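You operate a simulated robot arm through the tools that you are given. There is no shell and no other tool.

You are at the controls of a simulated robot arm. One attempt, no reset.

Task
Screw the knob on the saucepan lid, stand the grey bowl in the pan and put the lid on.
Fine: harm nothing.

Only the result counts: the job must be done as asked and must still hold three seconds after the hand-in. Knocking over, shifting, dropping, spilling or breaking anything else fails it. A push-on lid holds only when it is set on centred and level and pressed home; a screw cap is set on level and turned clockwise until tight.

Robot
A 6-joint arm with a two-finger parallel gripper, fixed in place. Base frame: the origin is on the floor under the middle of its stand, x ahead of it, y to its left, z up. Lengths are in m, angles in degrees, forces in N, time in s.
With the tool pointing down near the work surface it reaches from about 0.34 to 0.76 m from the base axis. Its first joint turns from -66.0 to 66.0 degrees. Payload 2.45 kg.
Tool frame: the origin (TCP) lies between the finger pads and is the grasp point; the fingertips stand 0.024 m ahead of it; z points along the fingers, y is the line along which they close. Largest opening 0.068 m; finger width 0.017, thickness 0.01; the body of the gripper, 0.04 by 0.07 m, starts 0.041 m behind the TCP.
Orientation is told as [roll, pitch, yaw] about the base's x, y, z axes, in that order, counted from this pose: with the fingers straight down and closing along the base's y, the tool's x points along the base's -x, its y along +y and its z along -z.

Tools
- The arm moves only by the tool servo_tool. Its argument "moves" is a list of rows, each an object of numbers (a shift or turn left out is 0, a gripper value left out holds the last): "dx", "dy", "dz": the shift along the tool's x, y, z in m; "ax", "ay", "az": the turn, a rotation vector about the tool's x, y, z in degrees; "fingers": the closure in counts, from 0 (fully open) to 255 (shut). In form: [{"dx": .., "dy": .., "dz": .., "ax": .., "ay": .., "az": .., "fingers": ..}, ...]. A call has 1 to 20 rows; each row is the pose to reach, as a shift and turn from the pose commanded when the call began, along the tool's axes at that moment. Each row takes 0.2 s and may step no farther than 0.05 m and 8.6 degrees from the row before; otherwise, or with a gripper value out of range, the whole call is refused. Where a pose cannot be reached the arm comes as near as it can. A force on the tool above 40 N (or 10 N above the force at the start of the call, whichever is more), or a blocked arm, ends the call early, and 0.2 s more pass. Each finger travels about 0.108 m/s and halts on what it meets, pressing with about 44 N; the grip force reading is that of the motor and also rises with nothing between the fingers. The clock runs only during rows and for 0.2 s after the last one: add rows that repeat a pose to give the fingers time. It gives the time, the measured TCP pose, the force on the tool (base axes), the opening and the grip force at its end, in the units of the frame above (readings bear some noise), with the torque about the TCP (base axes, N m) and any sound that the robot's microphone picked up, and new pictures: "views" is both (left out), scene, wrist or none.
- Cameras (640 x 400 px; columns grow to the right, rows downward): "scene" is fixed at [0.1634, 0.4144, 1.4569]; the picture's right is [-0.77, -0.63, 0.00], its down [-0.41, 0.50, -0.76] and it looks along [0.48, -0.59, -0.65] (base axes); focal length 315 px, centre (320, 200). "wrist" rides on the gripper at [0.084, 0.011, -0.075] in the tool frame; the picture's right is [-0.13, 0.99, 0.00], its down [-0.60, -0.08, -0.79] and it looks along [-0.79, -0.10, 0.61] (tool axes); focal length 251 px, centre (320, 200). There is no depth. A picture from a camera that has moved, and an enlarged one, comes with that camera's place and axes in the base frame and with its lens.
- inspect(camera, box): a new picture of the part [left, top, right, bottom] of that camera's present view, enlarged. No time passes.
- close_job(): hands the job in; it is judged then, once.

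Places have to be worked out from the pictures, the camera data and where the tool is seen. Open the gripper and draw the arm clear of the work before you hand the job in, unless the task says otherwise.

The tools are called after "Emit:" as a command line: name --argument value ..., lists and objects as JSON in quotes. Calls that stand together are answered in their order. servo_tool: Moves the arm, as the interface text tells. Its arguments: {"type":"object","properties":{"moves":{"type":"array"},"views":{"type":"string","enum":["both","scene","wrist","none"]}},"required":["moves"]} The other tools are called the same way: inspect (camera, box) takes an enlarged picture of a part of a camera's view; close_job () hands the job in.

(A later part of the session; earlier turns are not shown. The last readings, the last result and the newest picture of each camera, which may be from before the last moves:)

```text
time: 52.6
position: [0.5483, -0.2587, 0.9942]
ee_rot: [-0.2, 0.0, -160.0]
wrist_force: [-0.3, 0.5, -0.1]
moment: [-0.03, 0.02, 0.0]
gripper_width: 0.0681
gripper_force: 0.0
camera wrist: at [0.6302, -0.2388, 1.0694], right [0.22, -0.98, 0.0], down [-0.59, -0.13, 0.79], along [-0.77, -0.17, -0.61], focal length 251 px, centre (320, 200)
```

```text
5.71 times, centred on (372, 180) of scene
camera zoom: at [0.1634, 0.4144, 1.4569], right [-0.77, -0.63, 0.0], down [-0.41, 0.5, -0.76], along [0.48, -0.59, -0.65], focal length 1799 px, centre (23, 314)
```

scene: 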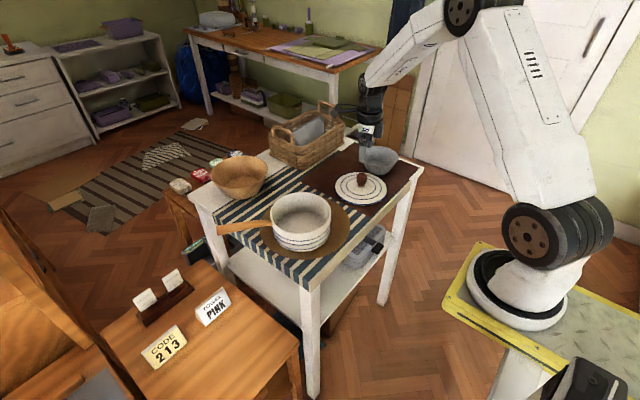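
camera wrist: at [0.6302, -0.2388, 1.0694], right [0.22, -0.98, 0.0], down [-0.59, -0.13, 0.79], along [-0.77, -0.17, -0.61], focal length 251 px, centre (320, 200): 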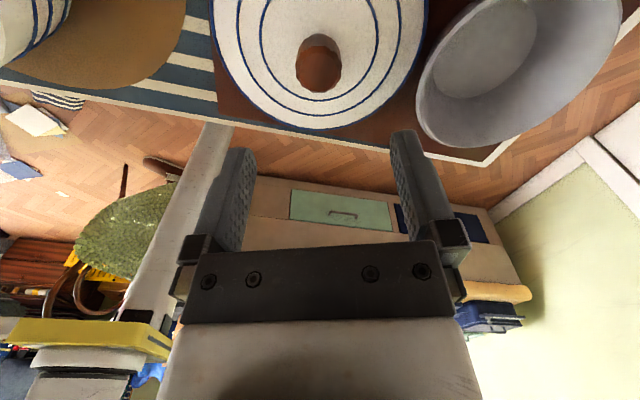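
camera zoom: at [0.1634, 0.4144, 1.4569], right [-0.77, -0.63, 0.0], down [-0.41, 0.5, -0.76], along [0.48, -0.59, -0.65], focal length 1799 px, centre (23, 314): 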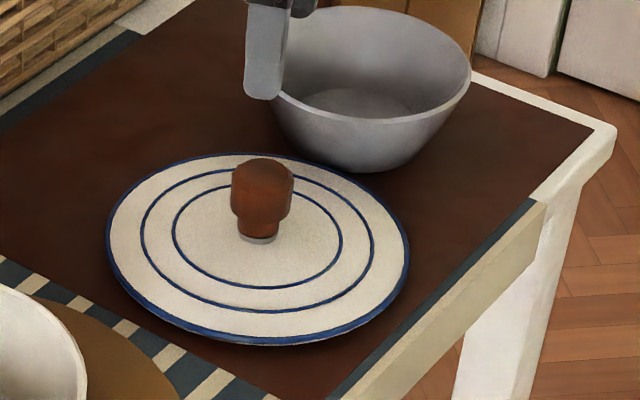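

The knob sits firmly on the lid. I wind the wrist back to yaw 0 and move over near the bowl, staying high, to measure the bowl.

Emit:
servo_tool --moves '[{"az": -8, "dx": -0.007, "dy": 0.011}, {"az": -16, "dx": -0.014, "dy": 0.022}, {"az": -24, "dx": -0.021, "dy": 0.033}, {"az": -32, "dx": -0.028, "dy": 0.044}, {"az": -40, "dx": -0.035, "dy": 0.055}, {"az": -48, "dx": -0.042, "dy": 0.066}, {"az": -56, "dx": -0.049, "dy": 0.077}, {"az": -64, "dx": -0.056, "dy": 0.088}, {"az": -72, "dx": -0.063, "dy": 0.099}, {"az": -80, "dx": -0.0697, "dy": 0.1098}, {"az": -88, "dx": -0.0697, "dy": 0.1098}, {"az": -96, "dx": -0.0697, "dy": 0.1098}, {"az": -104, "dx": -0.0697, "dy": 0.1098}, {"az": -112, "dx": -0.0697, "dy": 0.1098}, {"az": -120, "dx": -0.0697, "dy": 0.1098}, {"az": -128, "dx": -0.0697, "dy": 0.1098}, {"az": -136, "dx": -0.0697, "dy": 0.1098}, {"az": -144, "dx": -0.0697, "dy": 0.1098}, {"az": -152, "dx": -0.0697, "dy": 0.1098}, {"az": -160, "dx": -0.0697, "dy": 0.1098}]' --views "both"

Emit:
inspect --camera "wrist" --box '[208, 60, 432, 200]'

```text
time: 56.8
position: [0.5211, -0.3837, 0.9946]
ee_rot: [-0.1, 0.0, 0.2]
wrist_force: [-1.1, 0.1, 0.3]
moment: [-0.04, -0.01, -0.01]
gripper_width: 0.068
gripper_force: 0.0
camera wrist: at [0.4358, -0.3725, 1.0699], right [0.13, 0.99, 0.0], down [0.6, -0.08, 0.79], along [0.79, -0.1, -0.61], focal length 251 px, centre (320, 200)
```

scene: 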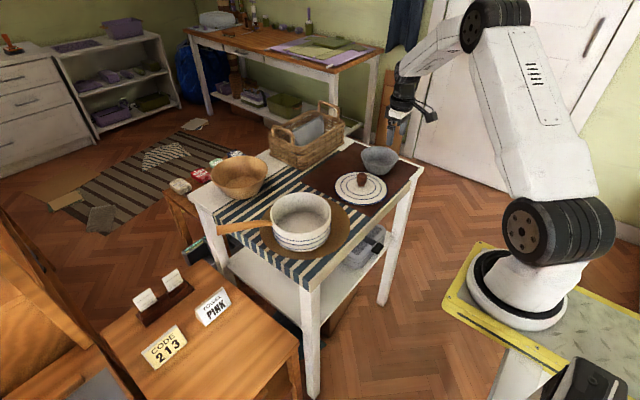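
wrist: 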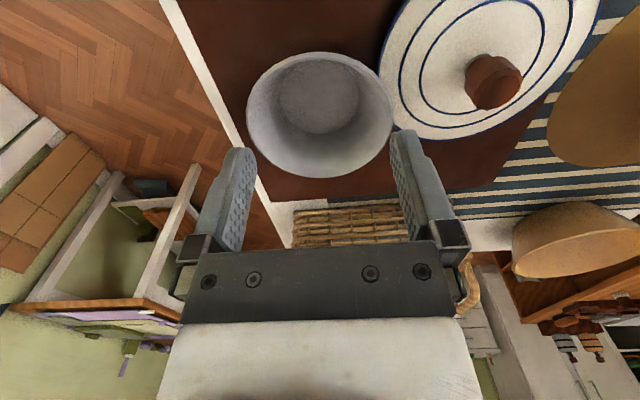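

```text
2.86 times, centred on (320, 130) of wrist
camera zoom: at [0.4358, -0.3725, 1.0699], right [0.13, 0.99, 0.0], down [0.6, -0.08, 0.79], along [0.79, -0.1, -0.61], focal length 718 px, centre (320, 400)
```

zoom: 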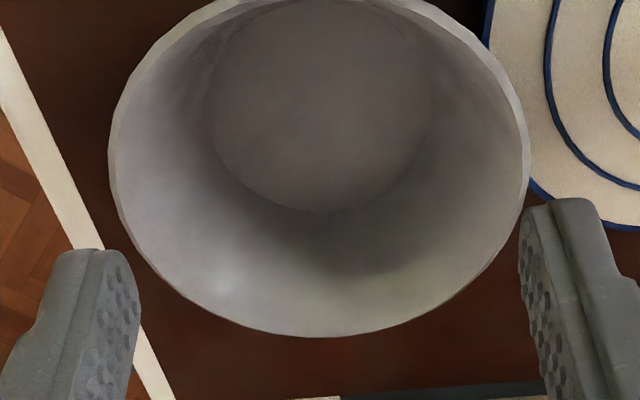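

The bowl is about 0.124 across, centred near (0.572, -0.388), with its rim near z 0.89. Before grasping it I measure the pan from above: I turn to yaw 90 and move over beside it at a safe height.

Emit:
servo_tool --moves '[{"az": -8, "dx": -0.005, "dy": 0.03, "dz": -0.005}, {"az": -16, "dx": -0.01, "dy": 0.06, "dz": -0.01}, {"az": -24, "dx": -0.015, "dy": 0.09, "dz": -0.01}, {"az": -32, "dx": -0.02, "dy": 0.12, "dz": -0.01}, {"az": -40, "dx": -0.025, "dy": 0.15, "dz": -0.01}, {"az": -48, "dx": -0.03, "dy": 0.18, "dz": -0.01}, {"az": -56, "dx": -0.035, "dy": 0.21, "dz": -0.01}, {"az": -64, "dx": -0.04, "dy": 0.24, "dz": -0.01}, {"az": -72, "dx": -0.045, "dy": 0.27, "dz": -0.01}, {"az": -80, "dx": -0.05, "dy": 0.3, "dz": -0.01}, {"az": -88, "dx": -0.054, "dy": 0.324, "dz": -0.01}, {"az": -90, "dx": -0.054, "dy": 0.324, "dz": -0.01}, {"az": -90, "dx": -0.054, "dy": 0.324, "dz": -0.01}]' --views "wrist"

Emit:
inspect --camera "wrist" --box '[192, 0, 448, 160]'

```text
time: 59.6
position: [0.5754, -0.06, 1.0047]
ee_rot: [-0.1, 0.0, 90.1]
wrist_force: [-0.2, -0.9, -0.6]
moment: [0.02, -0.02, 0.0]
gripper_width: 0.0678
gripper_force: 0.1
camera wrist: at [0.5629, -0.1437, 1.0804], right [-0.99, 0.13, 0.0], down [0.08, 0.6, 0.79], along [0.1, 0.79, -0.61], focal length 251 px, centre (320, 200)
```

wrist: 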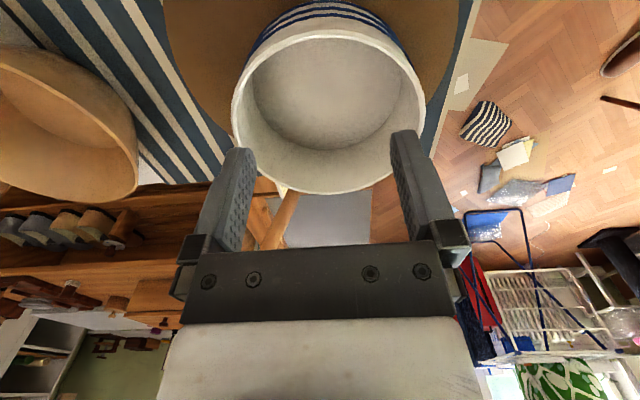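

```text
2.50 times, centred on (320, 80) of wrist
camera zoom: at [0.5629, -0.1437, 1.0804], right [-0.99, 0.13, 0.0], down [0.08, 0.6, 0.79], along [0.1, 0.79, -0.61], focal length 629 px, centre (320, 500)
```

zoom: 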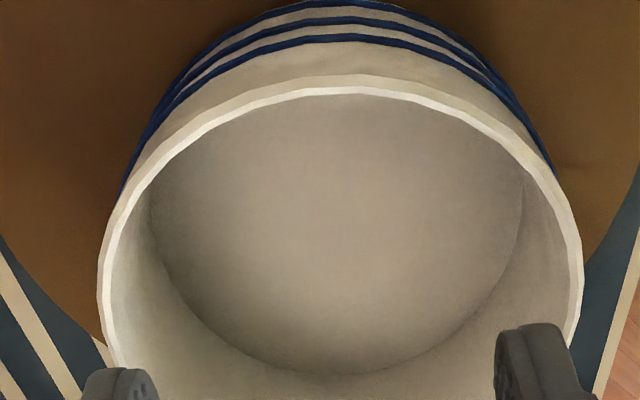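

The pan's centre checks at about (0.575, -0.013), rim near z 0.91, inner radius about 0.072, so the bowl plus one finger will fit. I move back at the same height to the bowl's near (-x) rim, with the closing line along base x.

Emit:
servo_tool --moves '[{"dx": 0.04, "dy": 0.008}, {"dx": 0.08, "dy": 0.016}, {"dx": 0.12, "dy": 0.024}, {"dx": 0.16, "dy": 0.032}, {"dx": 0.2, "dy": 0.04}, {"dx": 0.24, "dy": 0.048}, {"dx": 0.28, "dy": 0.055}, {"dx": 0.31, "dy": 0.06}, {"dx": 0.328, "dy": 0.063, "dz": 0.02}, {"dx": 0.328, "dy": 0.063, "dz": 0.04}, {"dx": 0.328, "dy": 0.063, "dz": 0.05}, {"dx": 0.328, "dy": 0.063, "dz": 0.05}]' --views "both"

Emit:
inspect --camera "wrist" --box '[192, 40, 448, 200]'

Emit:
inspect --camera "scene" --box '[344, 120, 424, 185]'

```text
time: 62.2
position: [0.5113, -0.3892, 0.9524]
ee_rot: [-0.1, 0.0, 90.1]
wrist_force: [0.1, 0.5, 0.3]
moment: [0.01, 0.04, -0.01]
gripper_width: 0.0679
gripper_force: 0.0
camera wrist: at [0.4994, -0.4724, 1.0292], right [-0.99, 0.13, 0.0], down [0.08, 0.6, 0.79], along [0.1, 0.79, -0.61], focal length 251 px, centre (320, 200)
```

scene: 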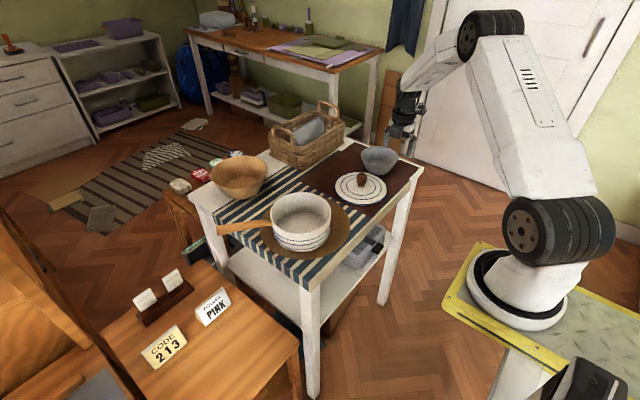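
wrist: 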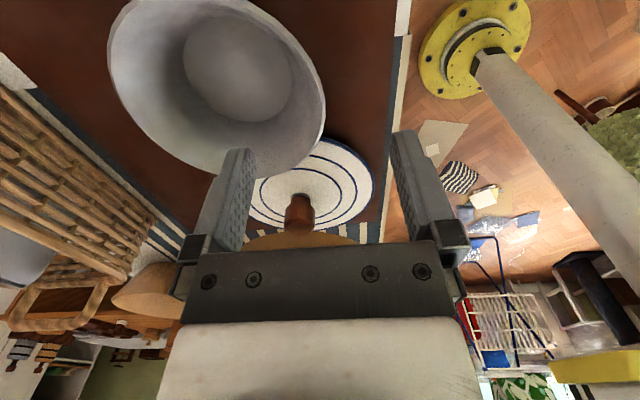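

```text
2.50 times, centred on (320, 120) of wrist
camera zoom: at [0.4994, -0.4724, 1.0292], right [-0.99, 0.13, 0.0], down [0.08, 0.6, 0.79], along [0.1, 0.79, -0.61], focal length 629 px, centre (320, 400)
```

zoom: 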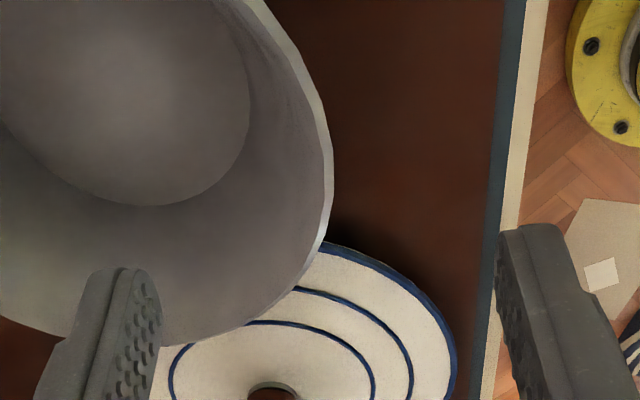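

```text
6.15 times, centred on (384, 152) of scene
camera zoom: at [0.1634, 0.4144, 1.4569], right [-0.77, -0.63, 0.0], down [-0.41, 0.5, -0.76], along [0.48, -0.59, -0.65], focal length 1938 px, centre (-74, 492)
```

zoom: 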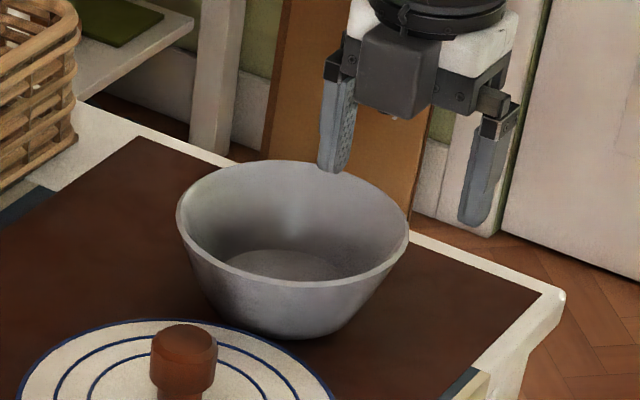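

The bowl's -x rim lies within about 1–2 mm of the TCP's line. The wall leans out about 18°, so I tilt the tool by 18° (tips toward the bowl's middle), partly close the fingers, and stand back along the tool axis before going in.

Emit:
servo_tool --moves '[{"dx": 0.0015, "dy": 0.008, "dz": 0.0, "ax": 6, "fingers": 60}, {"dx": 0.0015, "dy": 0.016, "dz": 0.0, "ax": 12, "fingers": 110}, {"dx": 0.0015, "dy": 0.0221, "dz": 0.002, "ax": 18, "fingers": 110}, {"dx": 0.0015, "dy": 0.0221, "dz": 0.002, "ax": 18, "fingers": 110}]' --views "wrist"

Emit:
inspect --camera "scene" --box '[352, 125, 416, 175]'

Emit:
inspect --camera "wrist" --box '[192, 40, 448, 200]'

```text
time: 63.2
position: [0.4905, -0.3899, 0.9526]
ee_rot: [-18.0, -0.1, 90.0]
wrist_force: [0.7, 0.8, 0.6]
moment: [0.03, 0.02, 0.02]
gripper_width: 0.0387
gripper_force: 0.0
camera wrist: at [0.4548, -0.4735, 1.0206], right [-0.94, 0.13, -0.31], down [-0.17, 0.6, 0.78], along [0.29, 0.79, -0.55], focal length 251 px, centre (320, 200)
```

wrist: 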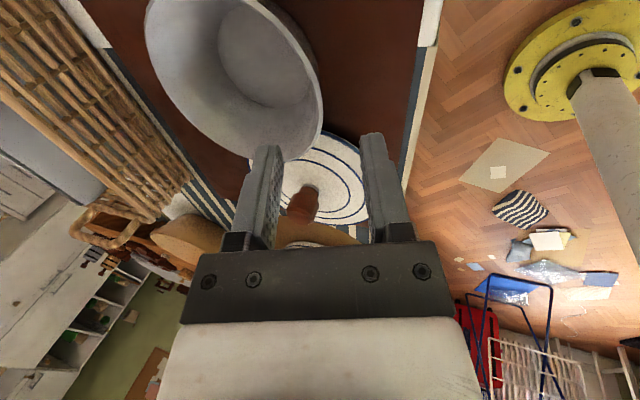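

```text
8.00 times, centred on (384, 150) of scene
camera zoom: at [0.1634, 0.4144, 1.4569], right [-0.77, -0.63, 0.0], down [-0.41, 0.5, -0.76], along [0.48, -0.59, -0.65], focal length 2519 px, centre (-192, 600)
```

zoom: 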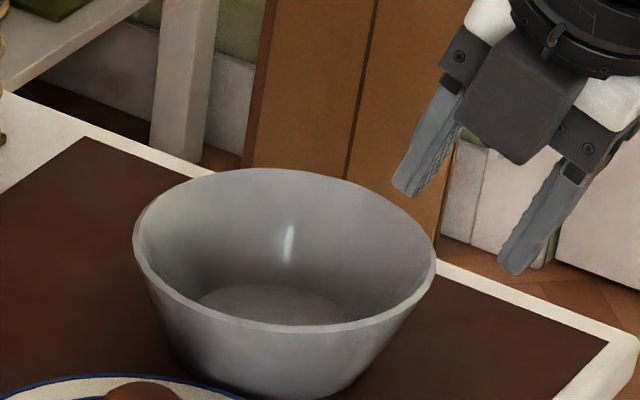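

```text
2.50 times, centred on (320, 120) of wrist
camera zoom: at [0.4548, -0.4735, 1.0206], right [-0.94, 0.13, -0.31], down [-0.17, 0.6, 0.78], along [0.29, 0.79, -0.55], focal length 629 px, centre (320, 400)
```

zoom: 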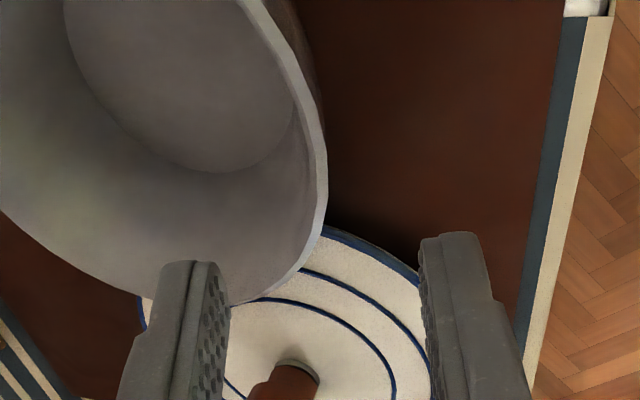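

The rim's wall now lies right on the finger midline, and the line of sight runs along the wall, so the tilt suits it. I advance 42 mm along the tool axis and look again before straddling deeper.

Emit:
servo_tool --moves '[{"dz": 0.015}, {"dz": 0.028}, {"dz": 0.037}, {"dz": 0.042}, {"dz": 0.042}]' --views "none"

Emit:
inspect --camera "scene" --box '[352, 125, 416, 175]'

Emit:
inspect --camera "wrist" --box '[224, 70, 416, 190]'

```text
time: 64.4
position: [0.5027, -0.3908, 0.9106]
ee_rot: [-17.9, 0.0, 90.1]
wrist_force: [0.5, 0.0, -1.1]
moment: [-0.02, -0.02, 0.0]
gripper_width: 0.0385
gripper_force: 0.1
```

```text
8.00 times, centred on (384, 150) of scene
camera zoom: at [0.1634, 0.4144, 1.4569], right [-0.77, -0.63, 0.0], down [-0.41, 0.5, -0.76], along [0.48, -0.59, -0.65], focal length 2519 px, centre (-192, 600)
```

zoom: 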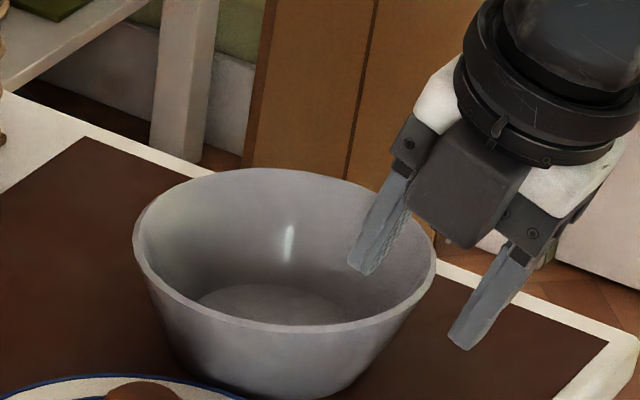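

```text
3.33 times, centred on (320, 130) of wrist
camera zoom: at [0.4682, -0.4736, 0.9796], right [-0.94, 0.13, -0.31], down [-0.17, 0.6, 0.78], along [0.28, 0.79, -0.55], focal length 838 px, centre (320, 433)
```

zoom: 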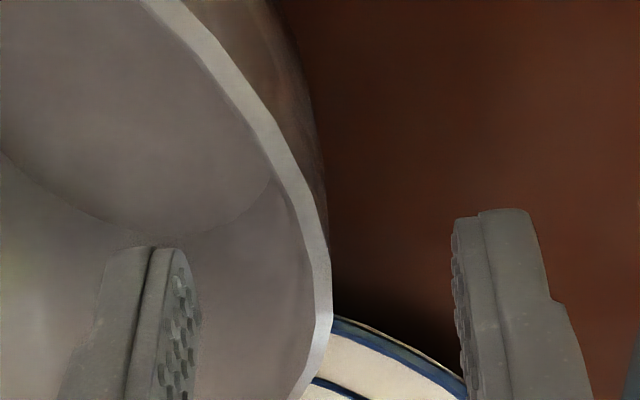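

The rim is midway between the fingers and tangent at the right place. I advance 15 mm more so that the tips reach about 16 mm below the rim on both sides.

Emit:
servo_tool --moves '[{"dz": 0.005}, {"dz": 0.01}, {"dz": 0.014}, {"dz": 0.015}, {"dz": 0.015}]' --views "none"

Emit:
inspect --camera "scene" --box '[352, 125, 416, 175]'

Emit:
inspect --camera "wrist" --box '[224, 90, 416, 210]'

```text
time: 65.6
position: [0.5073, -0.3889, 0.898]
ee_rot: [-18.0, 0.0, 90.1]
wrist_force: [0.3, 0.2, 0.5]
moment: [0.01, 0.0, 0.0]
gripper_width: 0.0389
gripper_force: 0.1
```

```text
8.00 times, centred on (384, 150) of scene
camera zoom: at [0.1634, 0.4144, 1.4569], right [-0.77, -0.63, 0.0], down [-0.41, 0.5, -0.76], along [0.48, -0.59, -0.65], focal length 2519 px, centre (-192, 600)
```

zoom: 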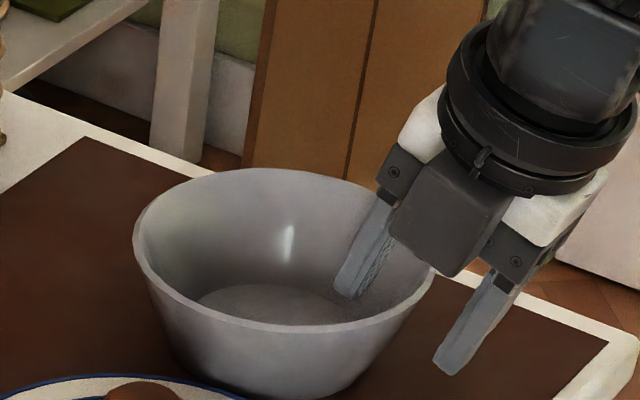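

```text
3.33 times, centred on (320, 150) of wrist
camera zoom: at [0.4721, -0.4732, 0.9659], right [-0.94, 0.13, -0.31], down [-0.17, 0.6, 0.78], along [0.29, 0.79, -0.55], focal length 838 px, centre (320, 367)
```

zoom: 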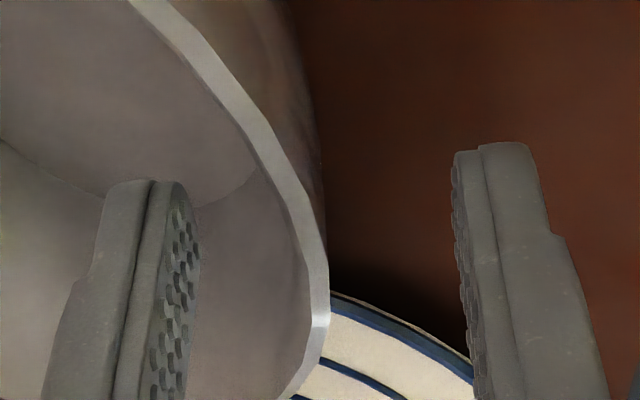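

Both fingers straddle the wall without contact. I close gradually, first to about 6 mm opening.

Emit:
servo_tool --moves '[{"fingers": 160}, {"fingers": 200}, {"fingers": 225}, {"fingers": 232}, {"fingers": 232}]' --views "none"

Emit:
inspect --camera "wrist" --box '[224, 90, 416, 210]'

```text
time: 66.8
position: [0.508, -0.3898, 0.8984]
ee_rot: [-18.0, -0.1, 90.0]
wrist_force: [2.6, -0.5, 4.4]
moment: [0.05, -0.63, 0.02]
gripper_width: 0.0087
gripper_force: 30.3
```

```text
3.33 times, centred on (320, 150) of wrist
camera zoom: at [0.4724, -0.4734, 0.9666], right [-0.94, 0.13, -0.31], down [-0.17, 0.6, 0.78], along [0.29, 0.79, -0.55], focal length 838 px, centre (320, 367)
```

zoom: 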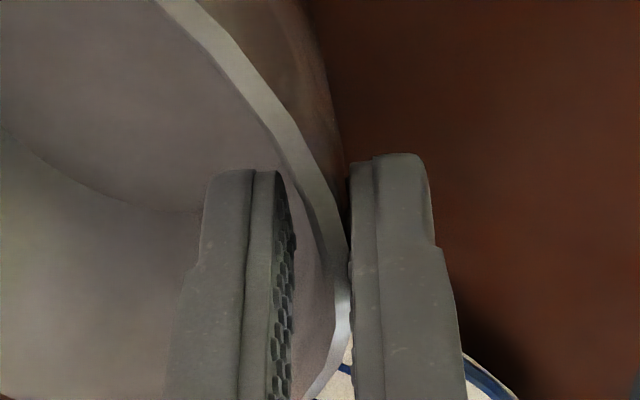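

The fingers have met the wall at 8.7 mm width with 30 N, more than the wall's thickness, and a moment of -0.63 N m shows, so the slopes don't match well. I look at the bowl before doing more.

Emit:
inspect --camera "scene" --box '[352, 130, 416, 180]'

Emit:
inspect --camera "wrist" --box '[96, 0, 480, 240]'

```text
8.00 times, centred on (384, 155) of scene
camera zoom: at [0.1634, 0.4145, 1.4569], right [-0.77, -0.63, 0.0], down [-0.41, 0.5, -0.76], along [0.48, -0.59, -0.65], focal length 2519 px, centre (-192, 560)
```

zoom: 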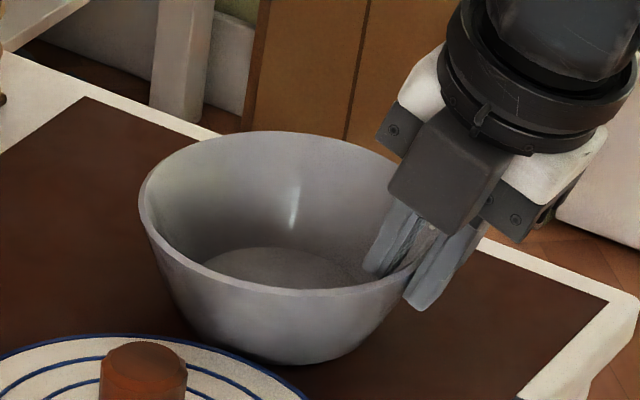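

```text
1.67 times, centred on (288, 120) of wrist
camera zoom: at [0.4724, -0.4734, 0.9666], right [-0.94, 0.13, -0.31], down [-0.17, 0.6, 0.78], along [0.29, 0.79, -0.55], focal length 419 px, centre (373, 333)
```

zoom: 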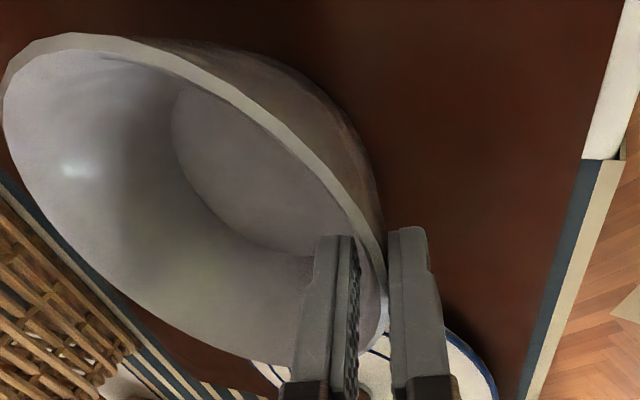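

The bowl's wall leans more than the tool (about 30° as a true profile), so the pads touch rim and tip unevenly. I open, back off along the tool axis, and tilt to 26°, which also still leaves room for the outer finger inside the pan.

Emit:
servo_tool --moves '[{"fingers": 200}, {"fingers": 110}, {"dz": -0.015}, {"dz": -0.03}, {"dy": 0.005, "dz": -0.031, "ax": 5}, {"dy": 0.0084, "dz": -0.0317, "ax": 8}, {"dy": 0.0084, "dz": -0.0317, "ax": 8}]' --views "none"

Emit:
inspect --camera "wrist" --box '[192, 50, 448, 210]'

Emit:
inspect --camera "scene" --box '[352, 130, 416, 180]'

```text
time: 68.4
position: [0.4943, -0.3885, 0.9271]
ee_rot: [-22.7, -0.1, 89.9]
wrist_force: [-0.5, -0.2, -0.3]
moment: [0.02, 0.0, 0.02]
gripper_width: 0.0389
gripper_force: 0.0
out of reach, approached as far as the arm can: row 6, 7
```

```text
2.50 times, centred on (320, 130) of wrist
camera zoom: at [0.4532, -0.4735, 0.9914], right [-0.91, 0.13, -0.38], down [-0.23, 0.6, 0.76], along [0.33, 0.79, -0.52], focal length 629 px, centre (320, 375)
```

zoom: 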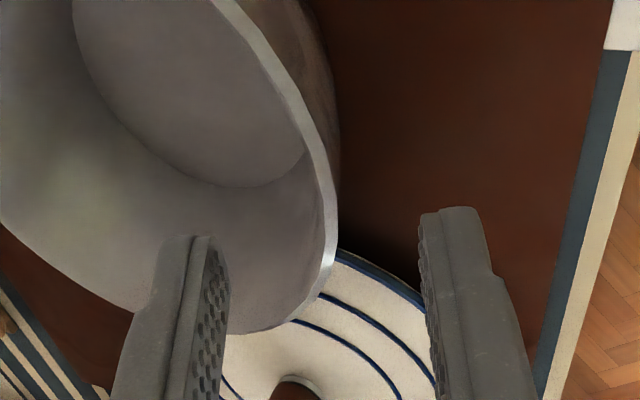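

```text
8.00 times, centred on (384, 155) of scene
camera zoom: at [0.1634, 0.4144, 1.4569], right [-0.77, -0.63, 0.0], down [-0.41, 0.5, -0.76], along [0.48, -0.59, -0.65], focal length 2519 px, centre (-192, 560)
```

zoom: 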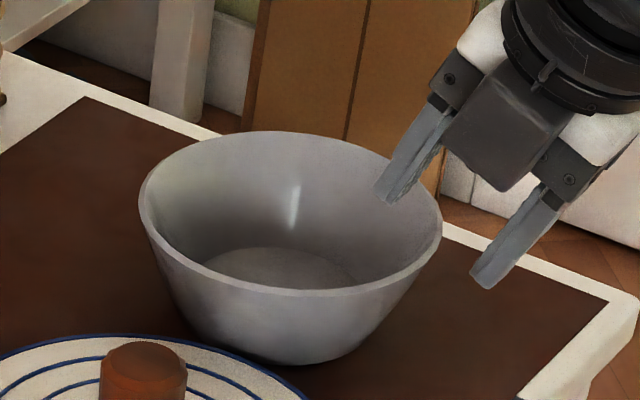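

The arm can tilt only to 22.7° here, which is close enough. The rim lies 2 mm to the outer side, so I shift by that and advance 29 mm so the tips reach about 14 mm past the rim.

Emit:
servo_tool --moves '[{"dy": 0.0021, "dz": 0.008}, {"dy": 0.0021, "dz": 0.016}, {"dy": 0.0021, "dz": 0.023}, {"dy": 0.0021, "dz": 0.0294}, {"dy": 0.0021, "dz": 0.0294}]' --views "none"

Emit:
inspect --camera "wrist" --box '[224, 90, 416, 210]'

Emit:
inspect --camera "scene" --box '[352, 130, 416, 180]'

```text
time: 69.6
position: [0.5052, -0.3909, 0.8983]
ee_rot: [-22.5, 0.0, 89.9]
wrist_force: [-0.7, 1.0, 0.5]
moment: [0.0, 0.0, 0.0]
gripper_width: 0.0387
gripper_force: 0.0
```

```text
3.33 times, centred on (320, 150) of wrist
camera zoom: at [0.4642, -0.4745, 0.9639], right [-0.92, 0.13, -0.38], down [-0.23, 0.6, 0.76], along [0.33, 0.79, -0.52], focal length 838 px, centre (320, 367)
```

zoom: 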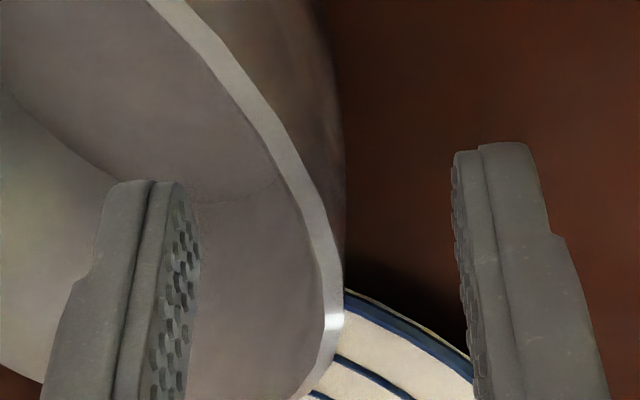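

```text
8.00 times, centred on (384, 155) of scene
camera zoom: at [0.1634, 0.4144, 1.4569], right [-0.77, -0.63, 0.0], down [-0.41, 0.5, -0.76], along [0.48, -0.59, -0.65], focal length 2519 px, centre (-192, 560)
```

zoom: 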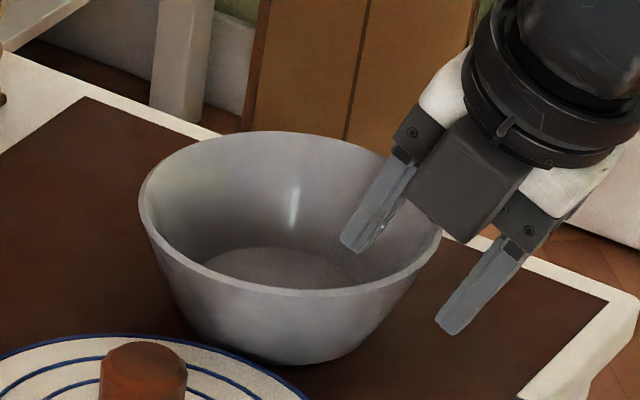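

The wall's outline now runs parallel to the tool axis in the wrist view, so the tilt fits. I shift 1 mm outward and close gradually.

Emit:
servo_tool --moves '[{"dy": 0.001, "fingers": 150}, {"dy": 0.001, "fingers": 190}, {"dy": 0.001, "fingers": 220}, {"dy": 0.001, "fingers": 235}, {"dy": 0.001, "fingers": 235}]' --views "none"

Emit:
inspect --camera "wrist" --box '[224, 90, 416, 210]'

Emit:
inspect --camera "scene" --box '[352, 130, 416, 180]'

```text
time: 70.8
position: [0.5035, -0.3898, 0.8994]
ee_rot: [-22.5, -0.1, 89.8]
wrist_force: [0.8, 2.2, 4.7]
moment: [-0.1, -0.13, 0.06]
gripper_width: 0.0081
gripper_force: 30.0
```

```text
3.33 times, centred on (320, 150) of wrist
camera zoom: at [0.4632, -0.4745, 0.9641], right [-0.92, 0.13, -0.38], down [-0.23, 0.6, 0.76], along [0.33, 0.79, -0.52], focal length 838 px, centre (320, 367)
```

zoom: 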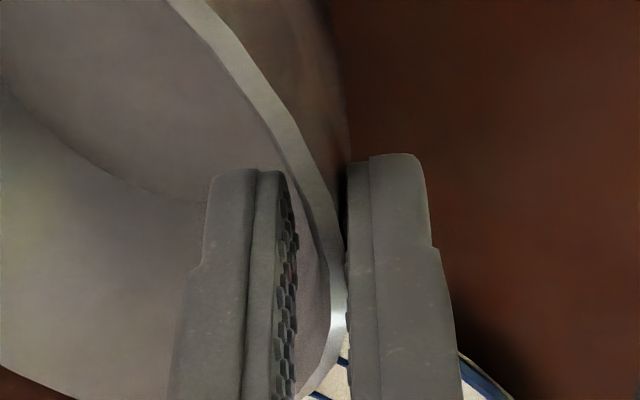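

```text
8.00 times, centred on (384, 155) of scene
camera zoom: at [0.1633, 0.4145, 1.4569], right [-0.77, -0.63, 0.0], down [-0.41, 0.5, -0.76], along [0.48, -0.59, -0.65], focal length 2519 px, centre (-192, 560)
```

zoom: 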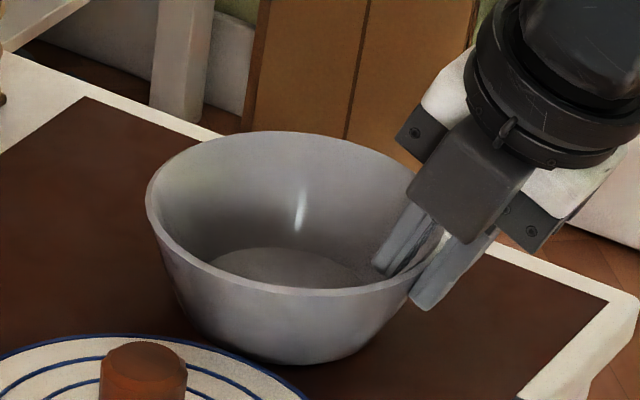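

The grip is even now (30 N, small moment). I close fully for a firm hold and lift straight up by 2 cm to see how the bowl hangs.

Emit:
servo_tool --moves '[{"fingers": 255}, {"fingers": 255}, {"dy": -0.0019, "dz": -0.0046}, {"dy": -0.0038, "dz": -0.0092}, {"dy": -0.0058, "dz": -0.0138}, {"dy": -0.0077, "dz": -0.0184}, {"dy": -0.0077, "dz": -0.0184}]' --views "wrist"

Emit:
inspect --camera "scene" --box '[344, 120, 424, 185]'

```text
time: 72.4
position: [0.5015, -0.3912, 0.9182]
ee_rot: [-22.7, -0.2, 89.8]
wrist_force: [0.3, -0.2, -3.8]
moment: [-0.01, 0.17, -0.01]
gripper_width: 0.0077
gripper_force: 30.1
camera wrist: at [0.4613, -0.4745, 0.9831], right [-0.91, 0.13, -0.38], down [-0.23, 0.6, 0.76], along [0.33, 0.79, -0.52], focal length 251 px, centre (320, 200)
```

wrist: 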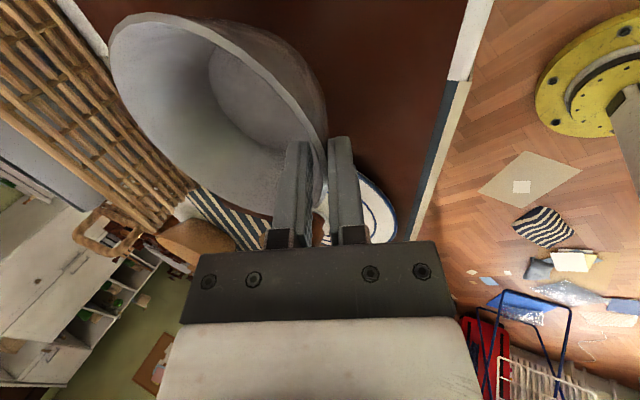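

```text
6.15 times, centred on (384, 152) of scene
camera zoom: at [0.1634, 0.4144, 1.4569], right [-0.77, -0.63, 0.0], down [-0.41, 0.5, -0.76], along [0.48, -0.59, -0.65], focal length 1938 px, centre (-74, 492)
```

zoom: 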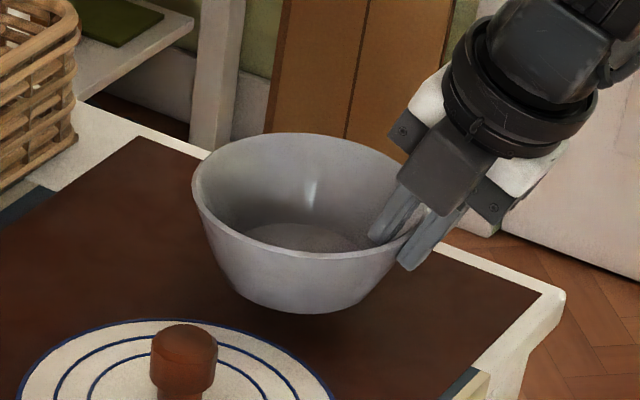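

The bowl hangs nearly level (about 3–4° down at the far side) and weighs about 0.4 kg. I lift it 8 cm more, then carry it over the lid to above the pan, aiming the bowl 5–7 mm toward +x of the pan's centre so the outer finger has room.

Emit:
servo_tool --moves '[{"dy": -0.0103, "dz": -0.0246}, {"dy": -0.0206, "dz": -0.0492}, {"dy": -0.0309, "dz": -0.0738}, {"dx": -0.02, "dy": -0.0309, "dz": -0.0738}, {"dx": -0.05, "dy": -0.0309, "dz": -0.0738}, {"dx": -0.08, "dy": -0.032, "dz": -0.0733}, {"dx": -0.11, "dy": -0.034, "dz": -0.0725}, {"dx": -0.14, "dy": -0.036, "dz": -0.0717}, {"dx": -0.17, "dy": -0.038, "dz": -0.0709}, {"dx": -0.2, "dy": -0.04, "dz": -0.07}, {"dx": -0.23, "dy": -0.042, "dz": -0.0692}, {"dx": -0.26, "dy": -0.044, "dz": -0.0684}, {"dx": -0.29, "dy": -0.046, "dz": -0.0676}, {"dx": -0.32, "dy": -0.0468, "dz": -0.0672}, {"dx": -0.345, "dy": -0.0468, "dz": -0.0672}, {"dx": -0.365, "dy": -0.0468, "dz": -0.0672}, {"dx": -0.3755, "dy": -0.0468, "dz": -0.0672}, {"dx": -0.3755, "dy": -0.0468, "dz": -0.0672}]' --views "both"

Emit:
inspect --camera "scene" --box '[256, 130, 368, 240]'

```text
time: 76.2
position: [0.5193, -0.0143, 0.9981]
ee_rot: [-22.7, -0.1, 89.9]
wrist_force: [-0.2, -0.2, -3.3]
moment: [0.0, 0.23, 0.0]
gripper_width: 0.0079
gripper_force: 29.8
camera wrist: at [0.4794, -0.0983, 1.0626], right [-0.91, 0.13, -0.38], down [-0.23, 0.6, 0.76], along [0.33, 0.79, -0.52], focal length 251 px, centre (320, 200)
```

scene: 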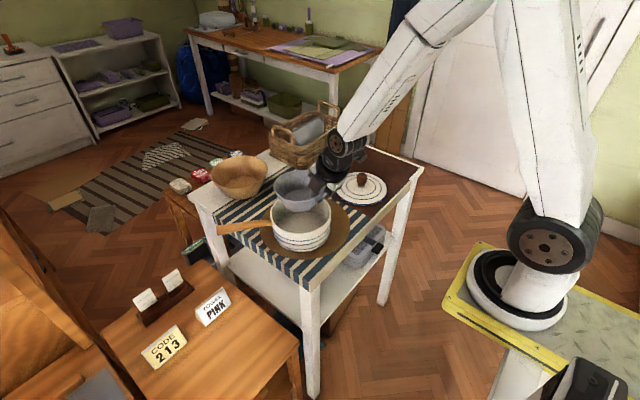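
wrist: 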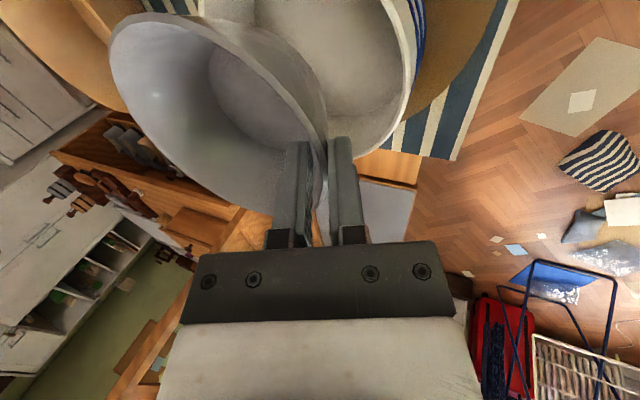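

```text
3.64 times, centred on (312, 185) of scene
camera zoom: at [0.1634, 0.4144, 1.4569], right [-0.77, -0.63, 0.0], down [-0.41, 0.5, -0.76], along [0.48, -0.59, -0.65], focal length 1145 px, centre (349, 254)
```

zoom: 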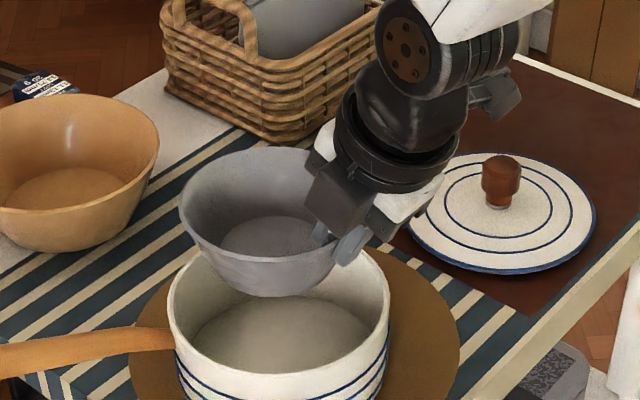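

The bowl is above the pan and the tilt holds here. I zoom the wrist view to measure the pan's -x rim relative to the outer finger.

Emit:
inspect --camera "wrist" --box '[256, 0, 448, 120]'

Emit:
inspect --camera "wrist" --box '[256, 80, 448, 200]'

Emit:
inspect --camera "scene" --box '[280, 160, 344, 210]'

```text
3.33 times, centred on (352, 60) of wrist
camera zoom: at [0.4794, -0.0983, 1.0626], right [-0.91, 0.13, -0.38], down [-0.23, 0.6, 0.76], along [0.33, 0.79, -0.52], focal length 838 px, centre (213, 667)
```

zoom: 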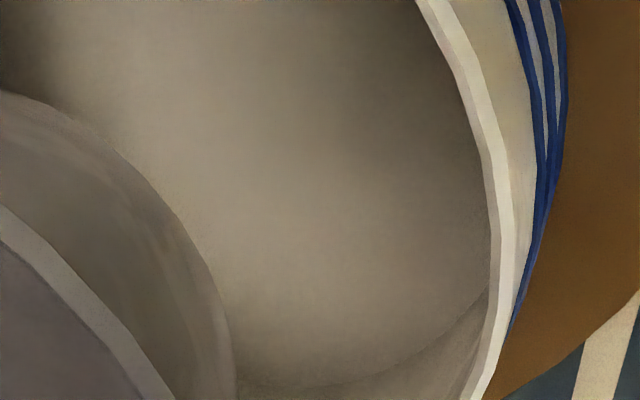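

```text
3.33 times, centred on (352, 140) of wrist
camera zoom: at [0.4794, -0.0983, 1.0626], right [-0.91, 0.13, -0.38], down [-0.23, 0.6, 0.76], along [0.33, 0.79, -0.52], focal length 838 px, centre (213, 400)
```

zoom: 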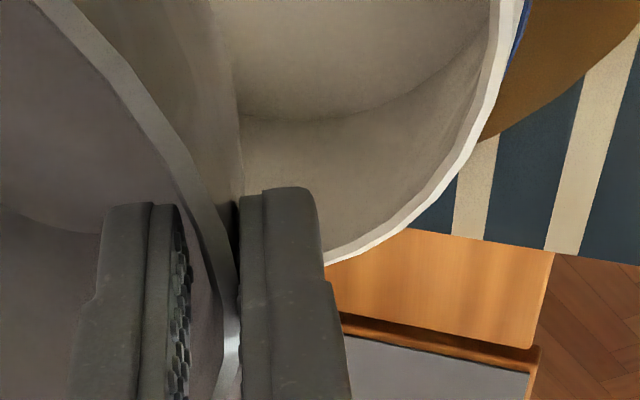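

```text
8.00 times, centred on (312, 185) of scene
camera zoom: at [0.1634, 0.4144, 1.4569], right [-0.77, -0.63, 0.0], down [-0.41, 0.5, -0.76], along [0.48, -0.59, -0.65], focal length 2519 px, centre (384, 320)
```

zoom: 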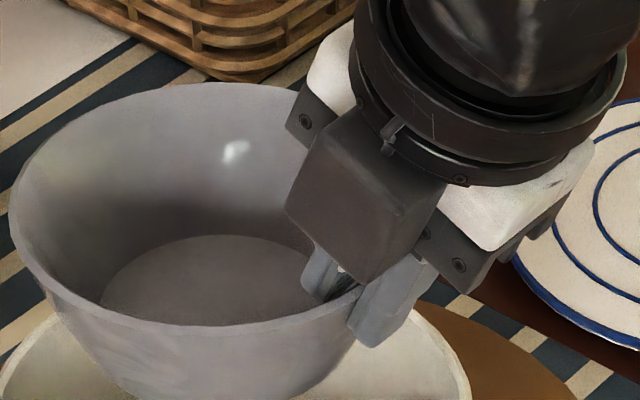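

The -x inner wall of the pan measures x ≈ 0.502, centre about (0.5745, -0.013). To give the outer finger more room I let the bowl's far side hang 2.5° lower (tilt about 20°), so the far base edge will land first.

Emit:
servo_tool --moves '[{"ax": -1.2, "dx": -0.0005}, {"ax": -2.5, "dx": -0.001}, {"ax": -2.5, "dx": -0.001}]' --views "none"

Emit:
servo_tool --moves '[{"dy": 0.0052, "dz": 0.0141}, {"dy": 0.0103, "dz": 0.0282}, {"dy": 0.0155, "dz": 0.0423}, {"dy": 0.019, "dz": 0.052}, {"dy": 0.022, "dz": 0.0601}, {"dy": 0.022, "dz": 0.0601}]' --views "both"

Emit:
inspect --camera "scene" --box '[264, 170, 344, 240]'

Emit:
inspect --camera "wrist" --box '[224, 20, 448, 160]'

```text
time: 77.0
position: [0.5205, -0.013, 0.9973]
ee_rot: [-20.2, -0.1, 89.9]
wrist_force: [0.0, -0.3, -2.7]
moment: [0.0, 0.17, -0.02]
gripper_width: 0.0079
gripper_force: 29.5
```

```text
time: 78.4
position: [0.5209, -0.0135, 0.934]
ee_rot: [-20.0, 0.0, 89.9]
wrist_force: [0.3, 0.0, -2.7]
moment: [0.01, 0.19, -0.03]
gripper_width: 0.0076
gripper_force: 30.2
camera wrist: at [0.4834, -0.0972, 1.0007], right [-0.93, 0.13, -0.34], down [-0.2, 0.6, 0.77], along [0.31, 0.79, -0.54], focal length 251 px, centre (320, 200)
```

scene: 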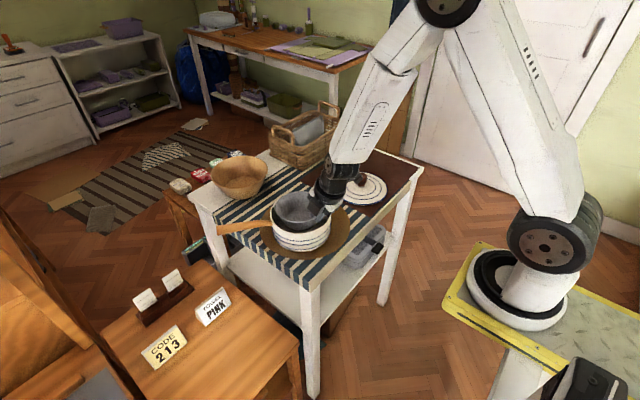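
wrist: 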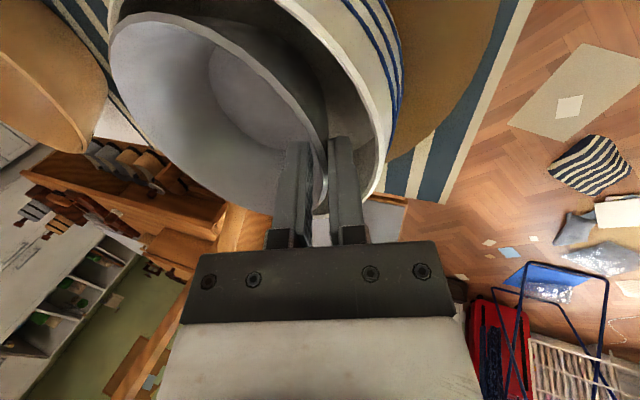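

```text
5.71 times, centred on (304, 205) of scene
camera zoom: at [0.1634, 0.4144, 1.4569], right [-0.77, -0.63, 0.0], down [-0.41, 0.5, -0.76], along [0.48, -0.59, -0.65], focal length 1799 px, centre (411, 171)
```

zoom: 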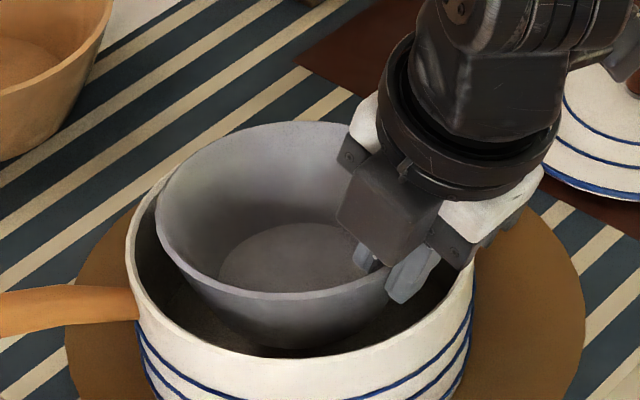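

```text
2.86 times, centred on (336, 90) of wrist
camera zoom: at [0.4834, -0.0972, 1.0007], right [-0.93, 0.13, -0.34], down [-0.2, 0.6, 0.77], along [0.31, 0.79, -0.54], focal length 718 px, centre (274, 514)
```

zoom: 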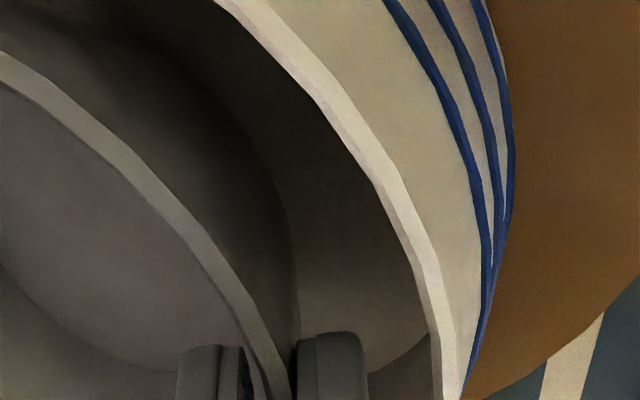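

The bowl's lower part is inside the pan with clearance all round; the outer finger has about 3–5 mm to the pan's near wall for the final position. I lower another 12 mm slowly and check forces and gaps.

Emit:
servo_tool --moves '[{"dy": 0.0015, "dz": 0.0037}, {"dy": 0.0027, "dz": 0.0068}, {"dy": 0.0039, "dz": 0.0098}, {"dy": 0.0049, "dz": 0.0118}, {"dy": 0.0049, "dz": 0.0118}]' --views "none"

Emit:
inspect --camera "scene" --box '[264, 170, 344, 240]'

Emit:
inspect --camera "wrist" --box '[256, 60, 416, 160]'

```text
time: 79.6
position: [0.5213, -0.0143, 0.9208]
ee_rot: [-19.8, 0.0, 89.9]
wrist_force: [-0.2, -0.1, -2.7]
moment: [-0.01, 0.16, 0.0]
gripper_width: 0.0076
gripper_force: 29.9
```

```text
5.71 times, centred on (304, 205) of scene
camera zoom: at [0.1634, 0.4144, 1.4569], right [-0.77, -0.63, 0.0], down [-0.41, 0.5, -0.76], along [0.48, -0.59, -0.65], focal length 1799 px, centre (411, 171)
```

zoom: 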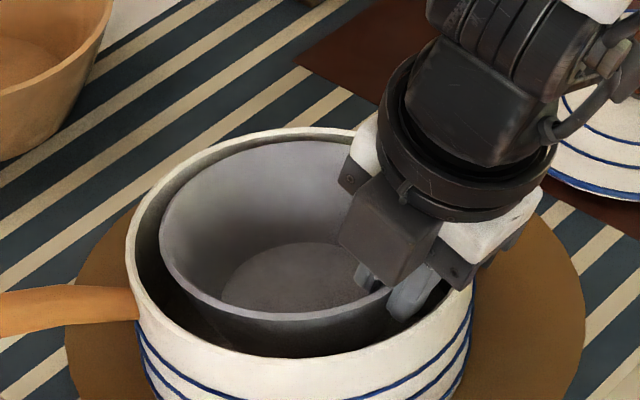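

```text
4.00 times, centred on (336, 110) of wrist
camera zoom: at [0.4838, -0.0976, 0.989], right [-0.93, 0.13, -0.34], down [-0.19, 0.6, 0.77], along [0.3, 0.79, -0.54], focal length 1006 px, centre (256, 560)
```

zoom: 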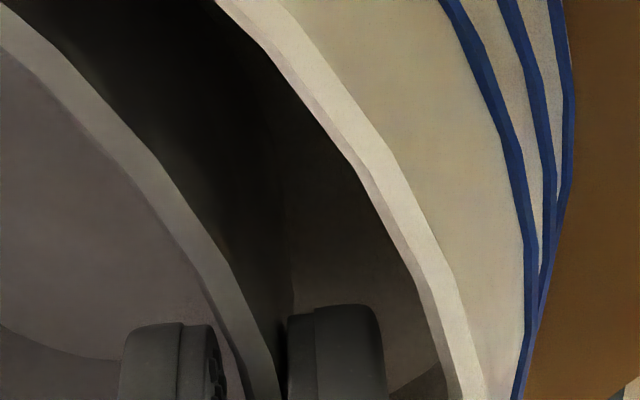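

No contact force so far. In the scene view the gap at the pan's back side looks narrow, so I zoom there before lowering further.

Emit:
inspect --camera "scene" --box '[276, 184, 332, 219]'

Emit:
inspect --camera "wrist" --box '[90, 0, 410, 200]'

```text
11.43 times, centred on (304, 202) of scene
camera zoom: at [0.1634, 0.4144, 1.4569], right [-0.77, -0.63, 0.0], down [-0.41, 0.5, -0.76], along [0.48, -0.59, -0.65], focal length 3599 px, centre (503, 183)
```

zoom: 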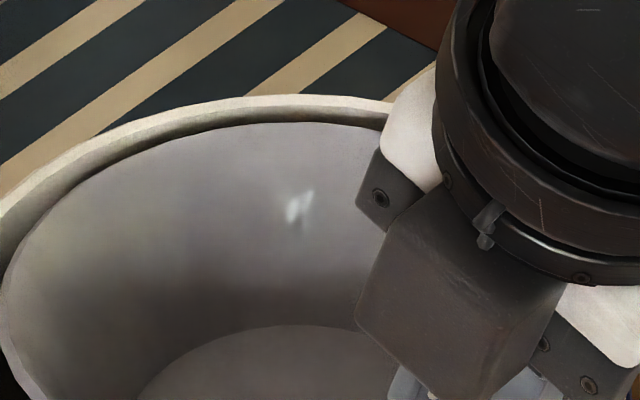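

```text
2.00 times, centred on (250, 100) of wrist
camera zoom: at [0.4838, -0.0976, 0.989], right [-0.93, 0.13, -0.34], down [-0.19, 0.6, 0.77], along [0.3, 0.79, -0.54], focal length 503 px, centre (460, 400)
```

zoom: 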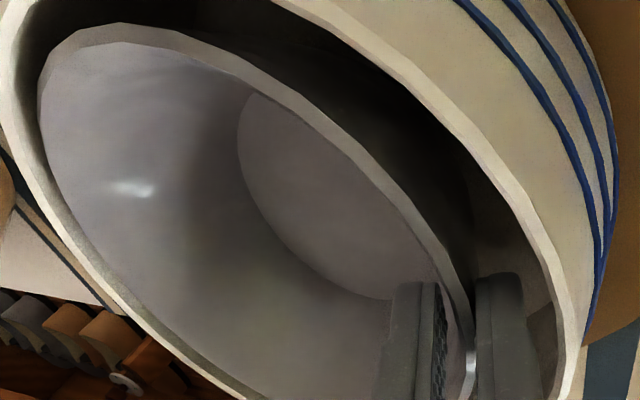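

Ray casting puts the bowl about 8 mm toward +x and 2.5 mm toward +y of the pan's centre. I shift it back 1.7 mm in x and 2 mm in y to balance the clearances, then lower gently until the base touches.

Emit:
servo_tool --moves '[{"dx": 0.001, "dy": 0.0008, "dz": -0.0003}, {"dx": 0.002, "dy": 0.0016, "dz": -0.0006}, {"dx": 0.002, "dy": 0.0021, "dz": 0.0008}, {"dx": 0.002, "dy": 0.0026, "dz": 0.0022}, {"dx": 0.002, "dy": 0.003, "dz": 0.0032}, {"dx": 0.002, "dy": 0.003, "dz": 0.0032}]' --views "none"

Emit:
inspect --camera "wrist" --box '[90, 0, 410, 200]'

```text
time: 81.0
position: [0.5196, -0.0167, 0.9212]
ee_rot: [-19.6, 0.4, 89.7]
wrist_force: [0.1, 0.8, -2.2]
moment: [0.0, 0.17, -0.03]
gripper_width: 0.0075
gripper_force: 30.0
out of reach, approached as far as the arm can: row 3, 4, 5
```

```text
2.00 times, centred on (250, 100) of wrist
camera zoom: at [0.4825, -0.0997, 0.9894], right [-0.93, 0.13, -0.33], down [-0.19, 0.61, 0.77], along [0.3, 0.78, -0.54], focal length 503 px, centre (460, 400)
```

zoom: 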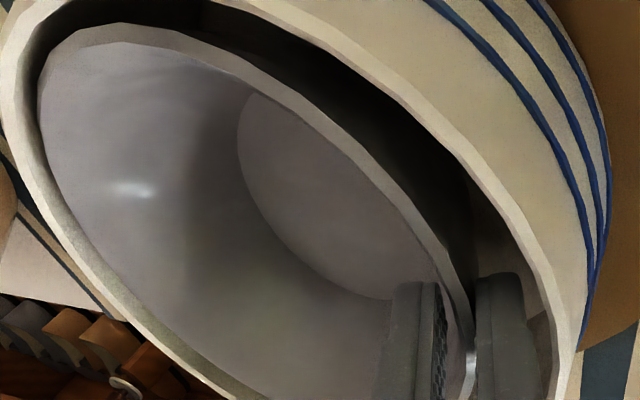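

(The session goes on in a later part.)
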